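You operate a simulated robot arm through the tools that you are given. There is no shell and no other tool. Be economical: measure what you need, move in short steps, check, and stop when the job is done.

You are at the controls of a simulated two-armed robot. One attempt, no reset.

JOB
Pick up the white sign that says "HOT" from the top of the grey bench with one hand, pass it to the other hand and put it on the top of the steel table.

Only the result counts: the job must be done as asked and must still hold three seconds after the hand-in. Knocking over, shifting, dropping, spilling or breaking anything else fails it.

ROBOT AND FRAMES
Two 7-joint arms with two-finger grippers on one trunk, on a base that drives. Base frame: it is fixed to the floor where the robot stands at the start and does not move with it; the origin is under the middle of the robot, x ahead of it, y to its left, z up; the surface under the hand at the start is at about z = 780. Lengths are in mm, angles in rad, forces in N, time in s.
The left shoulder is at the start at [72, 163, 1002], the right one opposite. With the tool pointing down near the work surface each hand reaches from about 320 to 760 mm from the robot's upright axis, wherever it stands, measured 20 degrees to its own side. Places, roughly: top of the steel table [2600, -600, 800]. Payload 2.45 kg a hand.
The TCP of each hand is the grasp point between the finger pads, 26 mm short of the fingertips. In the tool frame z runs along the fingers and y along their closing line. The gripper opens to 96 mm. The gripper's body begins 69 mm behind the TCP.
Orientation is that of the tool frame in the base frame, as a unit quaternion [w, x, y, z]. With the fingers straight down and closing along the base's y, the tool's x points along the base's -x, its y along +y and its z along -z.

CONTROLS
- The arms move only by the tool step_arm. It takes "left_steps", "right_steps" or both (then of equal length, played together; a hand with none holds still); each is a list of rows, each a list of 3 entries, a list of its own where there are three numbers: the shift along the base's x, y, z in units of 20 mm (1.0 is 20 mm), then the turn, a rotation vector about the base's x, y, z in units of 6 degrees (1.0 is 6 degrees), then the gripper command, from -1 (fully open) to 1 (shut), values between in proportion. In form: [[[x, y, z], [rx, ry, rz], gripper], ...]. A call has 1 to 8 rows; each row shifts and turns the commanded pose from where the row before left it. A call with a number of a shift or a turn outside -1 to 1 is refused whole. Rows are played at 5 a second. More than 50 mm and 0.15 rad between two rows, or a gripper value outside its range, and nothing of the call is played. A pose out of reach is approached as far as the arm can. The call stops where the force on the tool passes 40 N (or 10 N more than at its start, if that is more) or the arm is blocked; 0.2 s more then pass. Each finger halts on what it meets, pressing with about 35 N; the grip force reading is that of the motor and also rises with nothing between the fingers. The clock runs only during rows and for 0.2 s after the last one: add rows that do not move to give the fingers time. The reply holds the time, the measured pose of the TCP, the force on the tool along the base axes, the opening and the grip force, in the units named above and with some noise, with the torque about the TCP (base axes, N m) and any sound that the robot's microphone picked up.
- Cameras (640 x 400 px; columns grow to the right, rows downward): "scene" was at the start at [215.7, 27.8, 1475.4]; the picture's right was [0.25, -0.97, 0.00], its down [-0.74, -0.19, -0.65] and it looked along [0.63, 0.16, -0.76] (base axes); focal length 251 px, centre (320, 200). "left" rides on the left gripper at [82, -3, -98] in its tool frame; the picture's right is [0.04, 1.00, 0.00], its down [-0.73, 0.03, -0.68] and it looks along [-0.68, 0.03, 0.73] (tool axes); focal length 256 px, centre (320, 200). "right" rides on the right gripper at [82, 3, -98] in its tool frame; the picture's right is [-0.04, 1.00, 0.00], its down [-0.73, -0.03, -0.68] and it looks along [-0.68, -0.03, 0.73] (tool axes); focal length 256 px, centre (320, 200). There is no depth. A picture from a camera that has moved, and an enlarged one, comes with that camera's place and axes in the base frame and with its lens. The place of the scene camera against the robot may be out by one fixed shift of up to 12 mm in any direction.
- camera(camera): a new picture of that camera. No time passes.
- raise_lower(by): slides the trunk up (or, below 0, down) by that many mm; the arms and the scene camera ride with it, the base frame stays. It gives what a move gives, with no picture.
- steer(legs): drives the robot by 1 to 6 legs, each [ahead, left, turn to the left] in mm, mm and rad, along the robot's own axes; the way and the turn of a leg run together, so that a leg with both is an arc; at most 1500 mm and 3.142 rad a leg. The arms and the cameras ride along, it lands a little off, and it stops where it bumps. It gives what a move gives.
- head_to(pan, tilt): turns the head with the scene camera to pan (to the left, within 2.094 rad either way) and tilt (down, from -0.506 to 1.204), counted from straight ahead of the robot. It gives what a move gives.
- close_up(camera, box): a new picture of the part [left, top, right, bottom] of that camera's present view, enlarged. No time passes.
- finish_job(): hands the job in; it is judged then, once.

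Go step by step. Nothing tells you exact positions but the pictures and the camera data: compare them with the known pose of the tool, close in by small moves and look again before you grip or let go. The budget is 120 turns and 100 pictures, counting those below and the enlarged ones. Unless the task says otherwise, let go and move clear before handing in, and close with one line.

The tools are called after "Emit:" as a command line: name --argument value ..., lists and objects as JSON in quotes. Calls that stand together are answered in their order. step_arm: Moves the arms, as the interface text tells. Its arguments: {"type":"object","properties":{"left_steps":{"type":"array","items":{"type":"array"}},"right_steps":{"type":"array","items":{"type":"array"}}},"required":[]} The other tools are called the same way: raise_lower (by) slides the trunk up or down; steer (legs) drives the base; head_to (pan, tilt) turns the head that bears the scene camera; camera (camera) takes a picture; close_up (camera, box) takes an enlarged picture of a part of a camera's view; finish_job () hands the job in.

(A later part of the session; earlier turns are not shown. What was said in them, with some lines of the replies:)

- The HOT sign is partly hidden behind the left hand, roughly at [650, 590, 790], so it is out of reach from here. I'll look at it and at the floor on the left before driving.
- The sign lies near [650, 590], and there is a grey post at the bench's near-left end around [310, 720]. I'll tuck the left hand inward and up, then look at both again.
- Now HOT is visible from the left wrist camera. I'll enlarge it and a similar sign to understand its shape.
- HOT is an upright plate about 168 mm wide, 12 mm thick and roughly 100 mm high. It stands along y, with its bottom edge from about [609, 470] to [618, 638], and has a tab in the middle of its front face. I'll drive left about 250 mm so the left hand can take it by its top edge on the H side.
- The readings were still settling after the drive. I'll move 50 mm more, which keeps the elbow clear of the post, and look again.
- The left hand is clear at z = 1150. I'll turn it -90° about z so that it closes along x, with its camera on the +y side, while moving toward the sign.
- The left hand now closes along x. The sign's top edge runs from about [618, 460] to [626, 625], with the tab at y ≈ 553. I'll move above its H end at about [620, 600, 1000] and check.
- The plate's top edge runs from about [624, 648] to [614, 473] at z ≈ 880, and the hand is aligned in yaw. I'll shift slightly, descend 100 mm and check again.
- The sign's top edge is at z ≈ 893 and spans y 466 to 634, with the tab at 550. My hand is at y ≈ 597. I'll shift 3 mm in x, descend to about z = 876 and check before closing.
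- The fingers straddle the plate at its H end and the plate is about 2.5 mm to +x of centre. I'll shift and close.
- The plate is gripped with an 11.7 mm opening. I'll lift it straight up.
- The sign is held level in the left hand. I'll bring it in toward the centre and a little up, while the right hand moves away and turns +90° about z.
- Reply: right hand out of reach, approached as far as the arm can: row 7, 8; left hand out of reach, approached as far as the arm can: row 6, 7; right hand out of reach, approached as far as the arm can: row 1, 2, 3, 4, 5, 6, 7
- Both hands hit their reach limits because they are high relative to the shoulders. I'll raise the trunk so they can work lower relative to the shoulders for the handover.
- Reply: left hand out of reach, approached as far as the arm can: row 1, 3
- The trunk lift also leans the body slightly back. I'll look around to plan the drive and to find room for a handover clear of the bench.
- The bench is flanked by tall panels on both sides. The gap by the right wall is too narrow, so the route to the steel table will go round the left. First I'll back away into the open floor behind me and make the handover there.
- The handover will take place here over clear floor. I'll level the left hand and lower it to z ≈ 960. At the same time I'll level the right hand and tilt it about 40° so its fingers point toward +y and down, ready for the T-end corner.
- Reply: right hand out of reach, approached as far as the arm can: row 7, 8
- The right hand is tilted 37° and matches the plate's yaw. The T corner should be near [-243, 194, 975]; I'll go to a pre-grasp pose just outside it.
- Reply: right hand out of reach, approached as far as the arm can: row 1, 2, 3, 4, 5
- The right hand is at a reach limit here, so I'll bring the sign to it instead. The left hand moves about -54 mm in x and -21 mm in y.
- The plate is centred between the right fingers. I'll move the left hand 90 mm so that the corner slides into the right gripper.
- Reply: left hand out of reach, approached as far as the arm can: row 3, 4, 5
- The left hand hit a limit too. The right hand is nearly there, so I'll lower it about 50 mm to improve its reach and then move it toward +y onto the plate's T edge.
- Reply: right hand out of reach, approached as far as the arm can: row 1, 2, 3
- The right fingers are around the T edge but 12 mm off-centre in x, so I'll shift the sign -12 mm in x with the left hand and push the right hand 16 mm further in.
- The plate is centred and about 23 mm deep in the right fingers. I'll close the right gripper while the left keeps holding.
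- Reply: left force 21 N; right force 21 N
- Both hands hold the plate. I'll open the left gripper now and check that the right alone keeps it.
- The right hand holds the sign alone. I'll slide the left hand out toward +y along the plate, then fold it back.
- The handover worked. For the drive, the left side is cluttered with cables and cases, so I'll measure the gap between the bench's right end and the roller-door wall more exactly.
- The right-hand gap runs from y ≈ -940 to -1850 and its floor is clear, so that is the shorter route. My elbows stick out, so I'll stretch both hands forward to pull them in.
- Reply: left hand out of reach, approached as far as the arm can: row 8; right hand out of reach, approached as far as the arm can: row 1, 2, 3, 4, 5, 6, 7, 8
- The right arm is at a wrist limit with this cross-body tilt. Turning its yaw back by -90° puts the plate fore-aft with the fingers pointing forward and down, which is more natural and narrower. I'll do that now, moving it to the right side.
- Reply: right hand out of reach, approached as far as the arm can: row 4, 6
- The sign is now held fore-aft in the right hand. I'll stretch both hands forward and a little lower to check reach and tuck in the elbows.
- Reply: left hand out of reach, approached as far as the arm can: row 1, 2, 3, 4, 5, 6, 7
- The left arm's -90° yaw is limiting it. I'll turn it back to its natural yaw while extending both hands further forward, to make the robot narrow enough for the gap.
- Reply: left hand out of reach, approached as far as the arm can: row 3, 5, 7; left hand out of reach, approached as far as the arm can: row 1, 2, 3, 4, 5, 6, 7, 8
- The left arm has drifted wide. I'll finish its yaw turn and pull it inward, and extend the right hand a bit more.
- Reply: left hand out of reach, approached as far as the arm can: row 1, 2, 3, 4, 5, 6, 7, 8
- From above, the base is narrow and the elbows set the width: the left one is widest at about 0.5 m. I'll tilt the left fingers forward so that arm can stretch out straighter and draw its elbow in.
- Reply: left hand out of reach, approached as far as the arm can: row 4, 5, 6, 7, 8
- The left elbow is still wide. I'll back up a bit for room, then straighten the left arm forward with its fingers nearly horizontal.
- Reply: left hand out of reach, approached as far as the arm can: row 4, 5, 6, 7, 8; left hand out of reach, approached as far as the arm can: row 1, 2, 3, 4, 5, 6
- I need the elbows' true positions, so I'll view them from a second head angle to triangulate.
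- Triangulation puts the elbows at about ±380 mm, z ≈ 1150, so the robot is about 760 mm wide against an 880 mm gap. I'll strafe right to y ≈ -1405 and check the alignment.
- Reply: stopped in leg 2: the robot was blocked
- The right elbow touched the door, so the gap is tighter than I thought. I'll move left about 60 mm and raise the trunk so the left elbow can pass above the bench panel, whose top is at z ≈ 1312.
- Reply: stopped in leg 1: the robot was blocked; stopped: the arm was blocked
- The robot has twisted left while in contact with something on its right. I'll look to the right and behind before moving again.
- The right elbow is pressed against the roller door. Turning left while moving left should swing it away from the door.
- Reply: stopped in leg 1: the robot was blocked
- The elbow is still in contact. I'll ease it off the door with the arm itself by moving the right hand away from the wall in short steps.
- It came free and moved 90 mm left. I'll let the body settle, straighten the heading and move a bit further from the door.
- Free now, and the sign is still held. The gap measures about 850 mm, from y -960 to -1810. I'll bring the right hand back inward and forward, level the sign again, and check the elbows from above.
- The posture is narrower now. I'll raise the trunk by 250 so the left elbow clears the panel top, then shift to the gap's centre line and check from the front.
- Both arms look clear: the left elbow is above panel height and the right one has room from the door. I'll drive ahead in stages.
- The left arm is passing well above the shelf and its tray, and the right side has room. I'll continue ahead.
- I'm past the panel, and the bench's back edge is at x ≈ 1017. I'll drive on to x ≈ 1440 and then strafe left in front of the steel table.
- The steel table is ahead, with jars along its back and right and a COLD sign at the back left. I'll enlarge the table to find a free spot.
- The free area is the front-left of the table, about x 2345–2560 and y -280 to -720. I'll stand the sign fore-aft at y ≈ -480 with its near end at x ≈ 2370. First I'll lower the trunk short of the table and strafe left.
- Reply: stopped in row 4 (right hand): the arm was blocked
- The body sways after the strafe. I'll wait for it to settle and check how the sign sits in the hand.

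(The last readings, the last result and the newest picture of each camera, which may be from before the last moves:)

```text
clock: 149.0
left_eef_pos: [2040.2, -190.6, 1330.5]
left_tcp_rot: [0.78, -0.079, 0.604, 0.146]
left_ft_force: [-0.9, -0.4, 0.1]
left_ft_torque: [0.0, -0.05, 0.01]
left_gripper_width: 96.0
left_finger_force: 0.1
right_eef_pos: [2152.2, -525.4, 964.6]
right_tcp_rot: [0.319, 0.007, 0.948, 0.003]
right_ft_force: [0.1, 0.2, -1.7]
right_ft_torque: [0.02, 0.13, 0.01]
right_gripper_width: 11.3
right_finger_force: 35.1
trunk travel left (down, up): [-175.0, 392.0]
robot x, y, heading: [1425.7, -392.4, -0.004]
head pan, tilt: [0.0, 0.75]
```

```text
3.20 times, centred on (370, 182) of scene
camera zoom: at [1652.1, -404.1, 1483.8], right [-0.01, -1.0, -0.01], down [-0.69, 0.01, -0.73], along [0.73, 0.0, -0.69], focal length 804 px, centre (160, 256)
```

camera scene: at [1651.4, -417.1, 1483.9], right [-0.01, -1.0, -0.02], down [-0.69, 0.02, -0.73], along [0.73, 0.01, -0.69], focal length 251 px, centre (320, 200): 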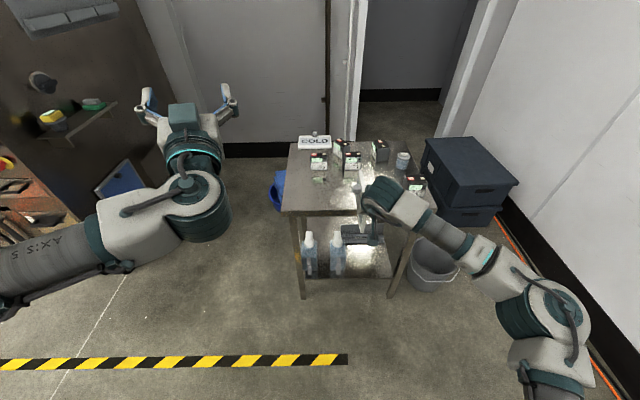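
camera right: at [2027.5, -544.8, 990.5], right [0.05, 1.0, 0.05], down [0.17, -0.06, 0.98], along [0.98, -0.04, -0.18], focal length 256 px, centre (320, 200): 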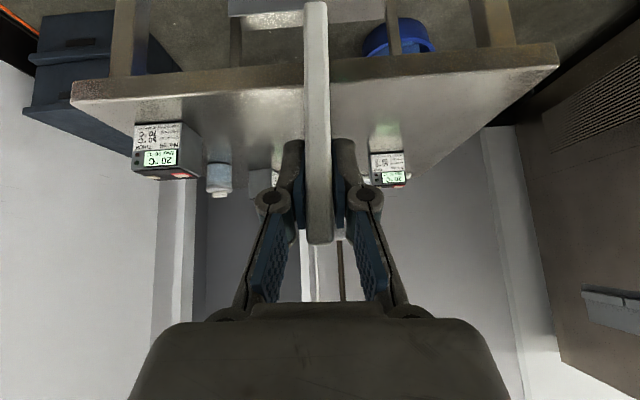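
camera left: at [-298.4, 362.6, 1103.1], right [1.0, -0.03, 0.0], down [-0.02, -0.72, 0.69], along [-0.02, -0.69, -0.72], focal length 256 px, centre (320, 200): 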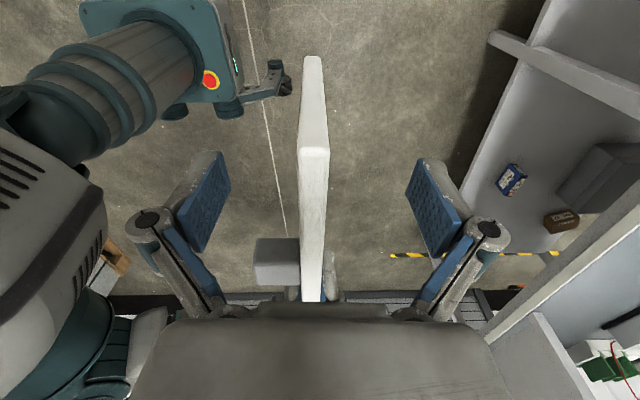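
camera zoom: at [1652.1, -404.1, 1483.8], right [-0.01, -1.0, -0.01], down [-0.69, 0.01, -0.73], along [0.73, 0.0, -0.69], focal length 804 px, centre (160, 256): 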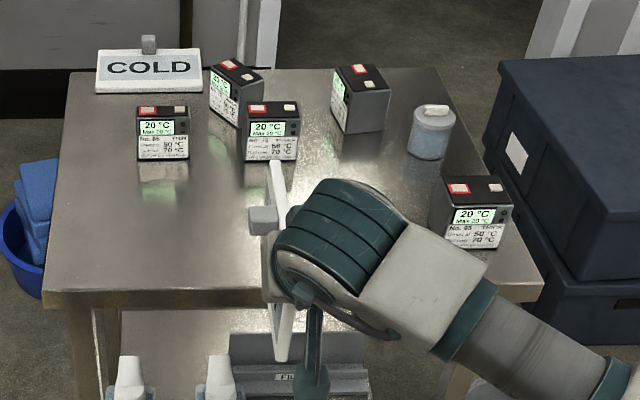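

It has settled: the hand is at y ≈ -525 and the plate is vertical and level. I'll use the arm to shift 45 mm left, then drive ahead 235 mm.

Emit:
step_arm --right_steps '[[[0, 0.55, 0], [0, 0, 0], 1], [[0, 0.55, 0], [0, 0, 0], 1], [[0, 0.55, 0], [0, 0, 0], 1], [[0, 0.55, 0], [0, 0, 0], 1]]'

Emit:
steer --legs '[[235, 0, 0.004]]'

Emit:
step_arm --right_steps '[[[0, 0, 0], [0, 0, 0], 1], [[0, 0, 0], [0, 0, 0], 1], [[0, 0, 0], [0, 0, 0], 1], [[0, 0, 0], [0, 0, 0], 1], [[0, 0, 0], [0, 0, 0], 1], [[0, 0, 0], [0, 0, 0], 1], [[0, 0, 0], [0, 0, 0], 1], [[0, 0, 0], [0, 0, 0], 1]]'

Emit:
head_to --pan 0.0 --tilt 0.9

Emit:
camera --camera "scene"

Emit:
camera --camera "right"

```text
clock: 150.0
left_eef_pos: [2041.1, -163.3, 1327.6]
left_tcp_rot: [0.779, -0.087, 0.605, 0.141]
left_ft_force: [-0.1, 1.9, -0.1]
left_ft_torque: [0.01, -0.03, -0.08]
left_gripper_width: 95.8
left_finger_force: 0.0
right_eef_pos: [2152.3, -461.2, 965.3]
right_tcp_rot: [0.319, 0.003, 0.948, -0.003]
right_ft_force: [-0.1, 0.9, -1.2]
right_ft_torque: [-0.09, 0.11, -0.07]
right_gripper_width: 11.7
right_finger_force: 34.9
trunk travel left (down, up): [-175.0, 392.0]
robot x, y, heading: [1426.6, -390.4, -0.01]
head pan, tilt: [0.0, 0.75]
```

```text
clock: 151.8
left_eef_pos: [2272.6, -159.0, 1325.6]
left_tcp_rot: [0.779, -0.09, 0.604, 0.143]
left_ft_force: [0.3, 1.2, -0.1]
left_ft_torque: [0.03, 0.02, -0.01]
left_gripper_width: 95.6
left_finger_force: 0.0
right_eef_pos: [2386.2, -455.9, 965.2]
right_tcp_rot: [0.319, -0.001, 0.948, -0.003]
right_ft_force: [0.2, 1.3, -1.6]
right_ft_torque: [-0.04, 0.09, 0.0]
right_gripper_width: 11.4
right_finger_force: 35.2
trunk travel left (down, up): [-175.0, 392.0]
robot x, y, heading: [1660.6, -387.9, -0.003]
head pan, tilt: [0.0, 0.75]
```

```text
clock: 153.6
left_eef_pos: [2267.6, -168.0, 1330.0]
left_tcp_rot: [0.781, -0.088, 0.602, 0.146]
left_ft_force: [0.3, 0.4, -1.1]
left_ft_torque: [0.01, -0.01, -0.05]
left_gripper_width: 96.0
left_finger_force: 0.0
right_eef_pos: [2384.1, -461.2, 966.6]
right_tcp_rot: [0.322, 0.001, 0.947, 0.0]
right_ft_force: [0.4, 0.9, -2.5]
right_ft_torque: [-0.03, 0.11, -0.02]
right_gripper_width: 11.2
right_finger_force: 35.0
trunk travel left (down, up): [-175.0, 392.0]
robot x, y, heading: [1659.8, -388.8, 0.003]
head pan, tilt: [0.0, 0.75]
```

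```text
clock: 154.3
left_eef_pos: [2267.0, -167.7, 1330.7]
left_tcp_rot: [0.78, -0.087, 0.602, 0.145]
left_ft_force: [0.1, 0.4, -0.2]
left_ft_torque: [-0.01, -0.01, -0.01]
left_gripper_width: 96.2
left_finger_force: 0.0
right_eef_pos: [2382.7, -460.8, 968.4]
right_tcp_rot: [0.322, 0.001, 0.947, 0.001]
right_ft_force: [-0.1, 0.4, -1.7]
right_ft_torque: [-0.04, 0.12, 0.0]
right_gripper_width: 11.1
right_finger_force: 34.5
trunk travel left (down, up): [-175.0, 392.0]
robot x, y, heading: [1658.8, -386.3, -0.001]
head pan, tilt: [0.0, 0.901]
```

```text
20 pictures are left
camera scene: at [1878.5, -372.7, 1472.1], right [0.0, -1.0, 0.01], down [-0.79, 0.0, -0.62], along [0.62, 0.0, -0.79], focal length 251 px, centre (320, 200)
```

scene: 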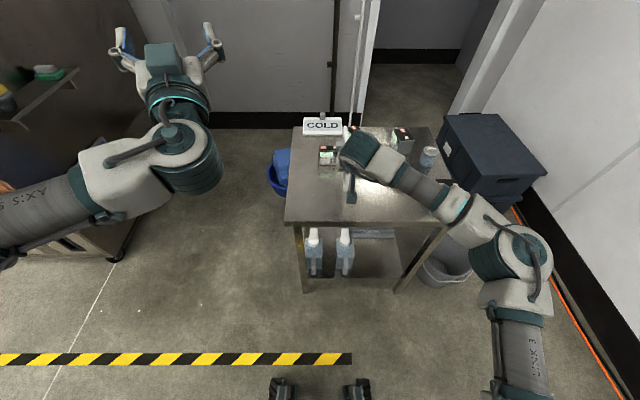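

```text
19 pictures are left
camera right: at [2257.7, -457.1, 996.6], right [0.03, 1.0, 0.03], down [0.17, -0.03, 0.99], along [0.99, -0.03, -0.17], focal length 256 px, centre (320, 200)
```

right: 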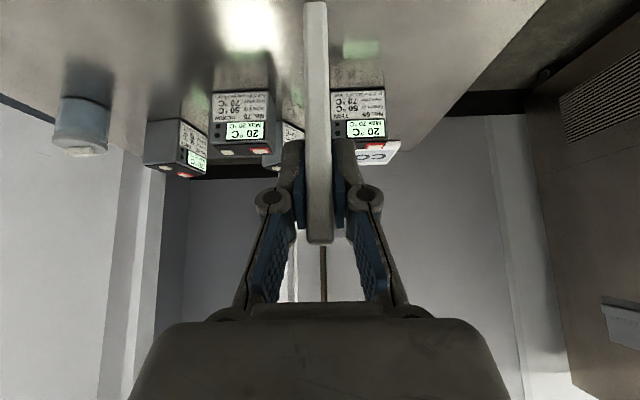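

The plate's lane between the two boxes is centred at y ≈ -485, and the far end will be at x ≈ 2527, short of the boxes at 2561. I'll shift 24 mm right and descend to just above the table.

Emit:
step_arm --right_steps '[[[0, -0.6, 0], [0, 0, 0], 1], [[0, -0.6, 0], [0, 0, 0], 1], [[0, 0, -0.8], [0, 0, 0], 1], [[0, 0, -0.8], [0, 0, 0], 1], [[0, 0, -0.8], [0, 0, 0], 1], [[0, 0, -0.6], [0, 0, 0], 1], [[0, 0, 0], [0, 0, 0], 1], [[0, 0, 0], [0, 0, 0], 1]]'

Emit:
camera --camera "right"

Emit:
close_up --camera "scene" --box '[270, 110, 470, 235]'

```text
clock: 156.1
left_eef_pos: [2267.0, -170.7, 1330.7]
left_tcp_rot: [0.78, -0.086, 0.603, 0.145]
left_ft_force: [0.1, 0.7, -0.4]
left_ft_torque: [-0.01, 0.0, -0.05]
left_gripper_width: 95.8
left_finger_force: 0.2
right_eef_pos: [2382.3, -488.5, 908.8]
right_tcp_rot: [0.321, 0.001, 0.947, 0.001]
right_ft_force: [0.5, 0.5, -1.8]
right_ft_torque: [-0.03, 0.12, -0.03]
right_gripper_width: 11.5
right_finger_force: 35.0
trunk travel left (down, up): [-175.0, 392.0]
robot x, y, heading: [1659.9, -392.0, -0.003]
head pan, tilt: [0.0, 0.901]
```

```text
18 pictures are left
camera right: at [2257.0, -484.5, 936.9], right [0.03, 1.0, 0.03], down [0.17, -0.03, 0.99], along [0.99, -0.03, -0.17], focal length 256 px, centre (320, 200)
```

right: 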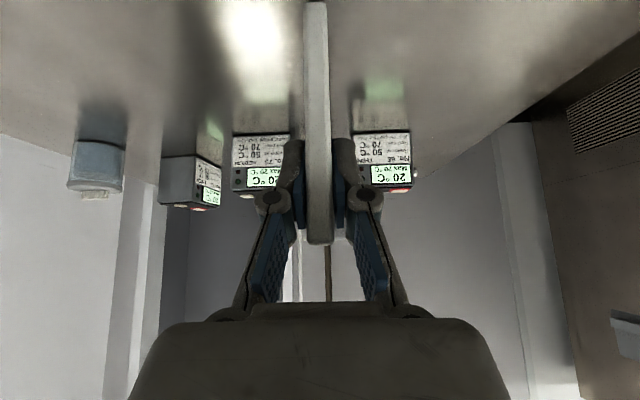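

```text
3.20 times, centred on (370, 172) of scene
camera zoom: at [1878.4, -375.8, 1472.1], right [0.0, -1.0, 0.0], down [-0.79, 0.0, -0.62], along [0.62, 0.0, -0.79], focal length 804 px, centre (160, 288)
```

zoom: 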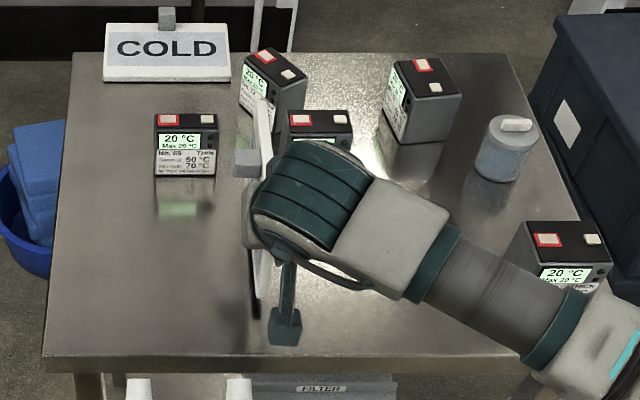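

The plate is centred in the lane with its lower edge about 20 mm above the table. I'll descend in fine steps, watching the force.

Emit:
step_arm --right_steps '[[[0, 0, -0.4], [0, 0, 0], 1], [[0, 0, -0.3], [0, 0, 0], 1], [[0, 0, 0], [0, 0, 0], 1], [[0, 0, 0], [0, 0, 0], 1]]'

Emit:
step_arm --right_steps '[[[0, 0, -0.15], [0, 0, 0], 1], [[0, 0, 0], [0, 0, 0], 1]]'

Emit:
step_arm --right_steps '[[[0, 0, -0.15], [0, 0, 0], 1], [[0, 0, 0], [0, 0, 0], 1]]'

Emit:
camera --camera "right"

```text
clock: 157.1
left_eef_pos: [2267.6, -173.8, 1332.1]
left_tcp_rot: [0.78, -0.085, 0.602, 0.146]
left_ft_force: [-0.8, -0.2, -0.6]
left_ft_torque: [-0.02, -0.02, -0.02]
left_gripper_width: 96.1
left_finger_force: 0.1
right_eef_pos: [2382.6, -491.3, 893.2]
right_tcp_rot: [0.321, 0.001, 0.947, 0.002]
right_ft_force: [0.0, 0.0, -1.4]
right_ft_torque: [0.0, 0.11, 0.02]
right_gripper_width: 11.2
right_finger_force: 35.4
trunk travel left (down, up): [-175.0, 392.0]
robot x, y, heading: [1653.2, -385.7, -0.002]
head pan, tilt: [0.0, 0.901]
```

```text
clock: 157.7
left_eef_pos: [2265.8, -175.9, 1333.3]
left_tcp_rot: [0.781, -0.086, 0.601, 0.148]
left_ft_force: [-0.5, -0.7, -0.6]
left_ft_torque: [0.02, 0.02, 0.0]
left_gripper_width: 96.0
left_finger_force: 0.1
right_eef_pos: [2381.9, -492.5, 891.9]
right_tcp_rot: [0.323, 0.002, 0.946, 0.004]
right_ft_force: [0.7, -0.3, 6.0]
right_ft_torque: [-0.09, -1.15, -0.03]
right_gripper_width: 11.6
right_finger_force: 35.3
trunk travel left (down, up): [-175.0, 392.0]
robot x, y, heading: [1658.7, -385.2, -0.002]
head pan, tilt: [0.0, 0.901]
```

```text
clock: 158.3
left_eef_pos: [2265.3, -176.5, 1334.2]
left_tcp_rot: [0.781, -0.084, 0.602, 0.145]
left_ft_force: [0.2, 0.2, 0.5]
left_ft_torque: [0.01, -0.03, 0.0]
left_gripper_width: 96.0
left_finger_force: 0.0
right_eef_pos: [2382.5, -492.0, 890.7]
right_tcp_rot: [0.324, 0.002, 0.946, 0.003]
right_ft_force: [0.7, -0.3, 19.0]
right_ft_torque: [-0.04, 0.35, -0.01]
right_gripper_width: 11.5
right_finger_force: 35.1
trunk travel left (down, up): [-175.0, 392.0]
robot x, y, heading: [1659.4, -390.1, -0.001]
head pan, tilt: [0.0, 0.901]
```

```text
16 pictures are left
camera right: at [2256.0, -488.5, 918.8], right [0.03, 1.0, 0.03], down [0.16, -0.04, 0.99], along [0.99, -0.03, -0.17], focal length 256 px, centre (320, 200)
```

right: 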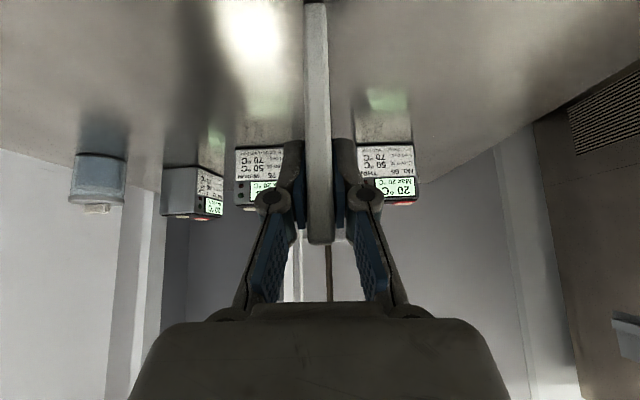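

The sign is down: the far end touched first and now the near end carries load too, so it sits flush. I'll relieve the pressure slightly and open the gripper gradually.

Emit:
step_arm --right_steps '[[[0, 0, 0.06], [0, 0, 0], 1], [[0, 0, 0], [0, 0, 0], 0.75], [[0, 0, 0], [0, 0, 0], 0.72], [[0, 0, 0], [0, 0, 0], 0.6], [[0, 0, 0], [0, 0, 0], 0.3], [[0, 0, 0], [0, 0, 0], -0.2], [[0, 0, 0], [0, 0, 0], -0.5], [[0, 0, 0], [0, 0, 0], -0.5]]'

Emit:
camera --camera "right"

Emit:
close_up --camera "scene" --box '[270, 110, 470, 235]'

```text
clock: 160.1
left_eef_pos: [2266.6, -177.5, 1331.7]
left_tcp_rot: [0.78, -0.085, 0.602, 0.147]
left_ft_force: [0.2, 0.2, 0.3]
left_ft_torque: [-0.03, -0.02, 0.04]
left_gripper_width: 96.0
left_finger_force: 0.0
right_eef_pos: [2382.0, -492.2, 889.3]
right_tcp_rot: [0.321, 0.002, 0.947, 0.003]
right_ft_force: [-0.5, 0.5, 0.1]
right_ft_torque: [0.0, -0.02, 0.03]
right_gripper_width: 71.8
right_finger_force: 0.0
trunk travel left (down, up): [-175.0, 392.0]
robot x, y, heading: [1662.3, -388.4, -0.004]
head pan, tilt: [0.0, 0.901]
```

```text
15 pictures are left
camera right: at [2257.2, -489.2, 917.2], right [0.03, 1.0, 0.03], down [0.17, -0.04, 0.98], along [0.99, -0.03, -0.17], focal length 256 px, centre (320, 200)
```

right: 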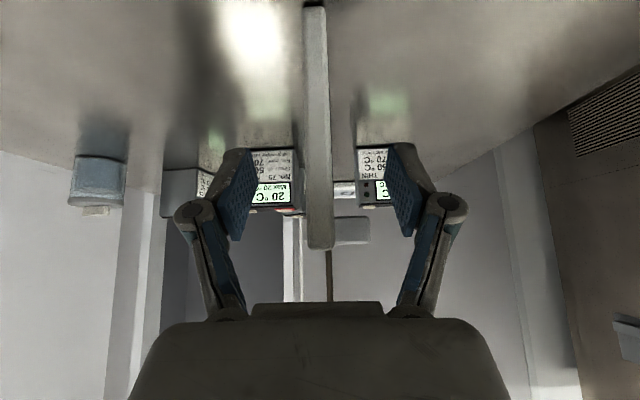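

```text
3.20 times, centred on (370, 172) of scene
camera zoom: at [1878.0, -382.3, 1472.2], right [0.0, -1.0, 0.0], down [-0.79, 0.0, -0.62], along [0.62, 0.0, -0.79], focal length 804 px, centre (160, 288)
```

zoom: 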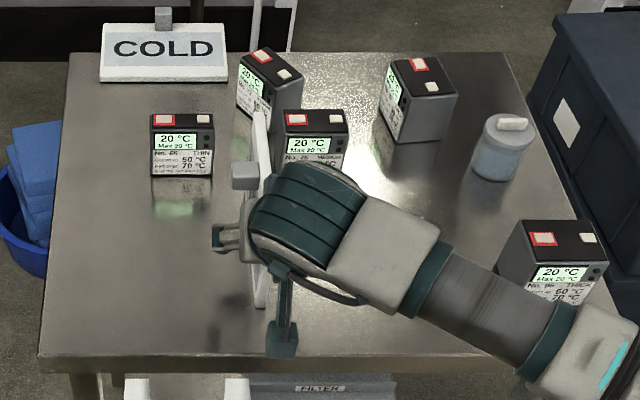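

The sign stands on its own. I'll withdraw the right hand back and up along its finger direction.

Emit:
step_arm --right_steps '[[[-0.3, 0, 0.4], [0, 0, 0], -0.5], [[-0.6, 0, 0.8], [0, 0, 0], -0.5], [[-0.6, 0, 0.8], [0, 0, 0], -0.5], [[-0.6, 0, 0.8], [0, 0, 0], -0.5], [[-0.6, 0, 0.8], [0, 0, 0], -0.5], [[-0.6, 0, 0.8], [0, 0, 0], -0.5], [[-0.6, 0, 0.8], [0, 0, 0], -0.5], [[-0.6, 0, 0.8], [0, 0, 0], -0.5]]'

Emit:
steer --legs '[[-250, 0, 0]]'

Emit:
camera --camera "scene"

Emit:
close_up --camera "scene" --box '[260, 50, 460, 175]'

```text
clock: 161.9
left_eef_pos: [2266.7, -176.9, 1333.9]
left_tcp_rot: [0.781, -0.084, 0.601, 0.147]
left_ft_force: [-0.2, 0.3, 0.3]
left_ft_torque: [-0.02, 0.02, -0.02]
left_gripper_width: 96.2
left_finger_force: 0.1
right_eef_pos: [2292.2, -493.6, 1009.8]
right_tcp_rot: [0.321, 0.003, 0.947, 0.002]
right_ft_force: [-0.4, -0.4, 0.3]
right_ft_torque: [0.0, -0.03, 0.03]
right_gripper_width: 71.9
right_finger_force: 0.0
trunk travel left (down, up): [-175.0, 392.0]
robot x, y, heading: [1657.7, -389.7, -0.002]
head pan, tilt: [0.0, 0.901]
```

```text
clock: 163.7
left_eef_pos: [2018.3, -176.5, 1331.8]
left_tcp_rot: [0.78, -0.084, 0.602, 0.147]
left_ft_force: [-0.6, 0.5, 0.5]
left_ft_torque: [-0.01, -0.01, -0.01]
left_gripper_width: 96.0
left_finger_force: 0.0
right_eef_pos: [2043.8, -492.1, 1008.6]
right_tcp_rot: [0.322, 0.002, 0.947, 0.004]
right_ft_force: [-0.9, 0.2, -0.7]
right_ft_torque: [0.03, -0.02, -0.06]
right_gripper_width: 72.0
right_finger_force: 0.1
trunk travel left (down, up): [-175.0, 392.0]
robot x, y, heading: [1408.8, -388.0, -0.002]
head pan, tilt: [0.0, 0.901]
```

```text
13 pictures are left
camera scene: at [1629.1, -382.6, 1472.1], right [0.0, -1.0, 0.0], down [-0.79, 0.0, -0.62], along [0.62, 0.0, -0.79], focal length 251 px, centre (320, 200)
```

scene: 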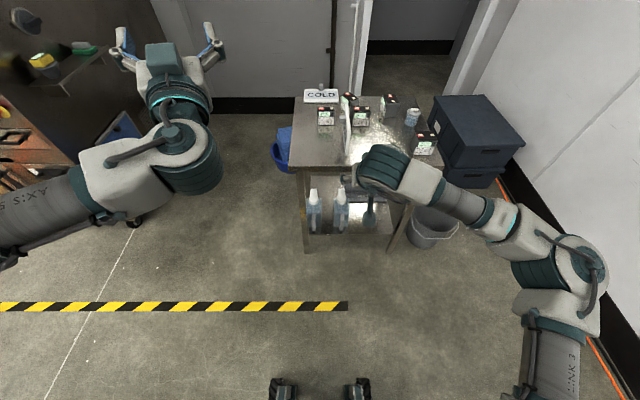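

```text
3.20 times, centred on (360, 112) of scene
camera zoom: at [1629.1, -382.6, 1472.1], right [0.0, -1.0, 0.0], down [-0.79, 0.0, -0.62], along [0.62, 0.0, -0.79], focal length 804 px, centre (192, 480)
```

zoom: 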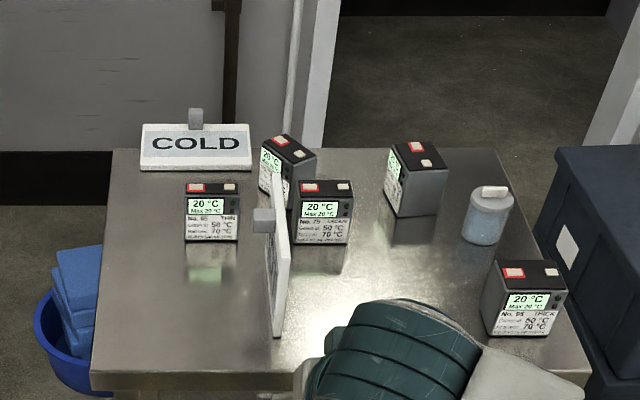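

The HOT sign is standing upright and free on the steel table, nothing else there has moved, and both hands are clear. I'll hand in.

Emit:
finish_job

```text
The job is handed in.
```

I picked the HOT sign off the bench with the left hand, passed it to the right hand, and it now stands upright on the steel table. On the way, the right elbow pressed against the roller door; I saw nothing knocked over or shifted.
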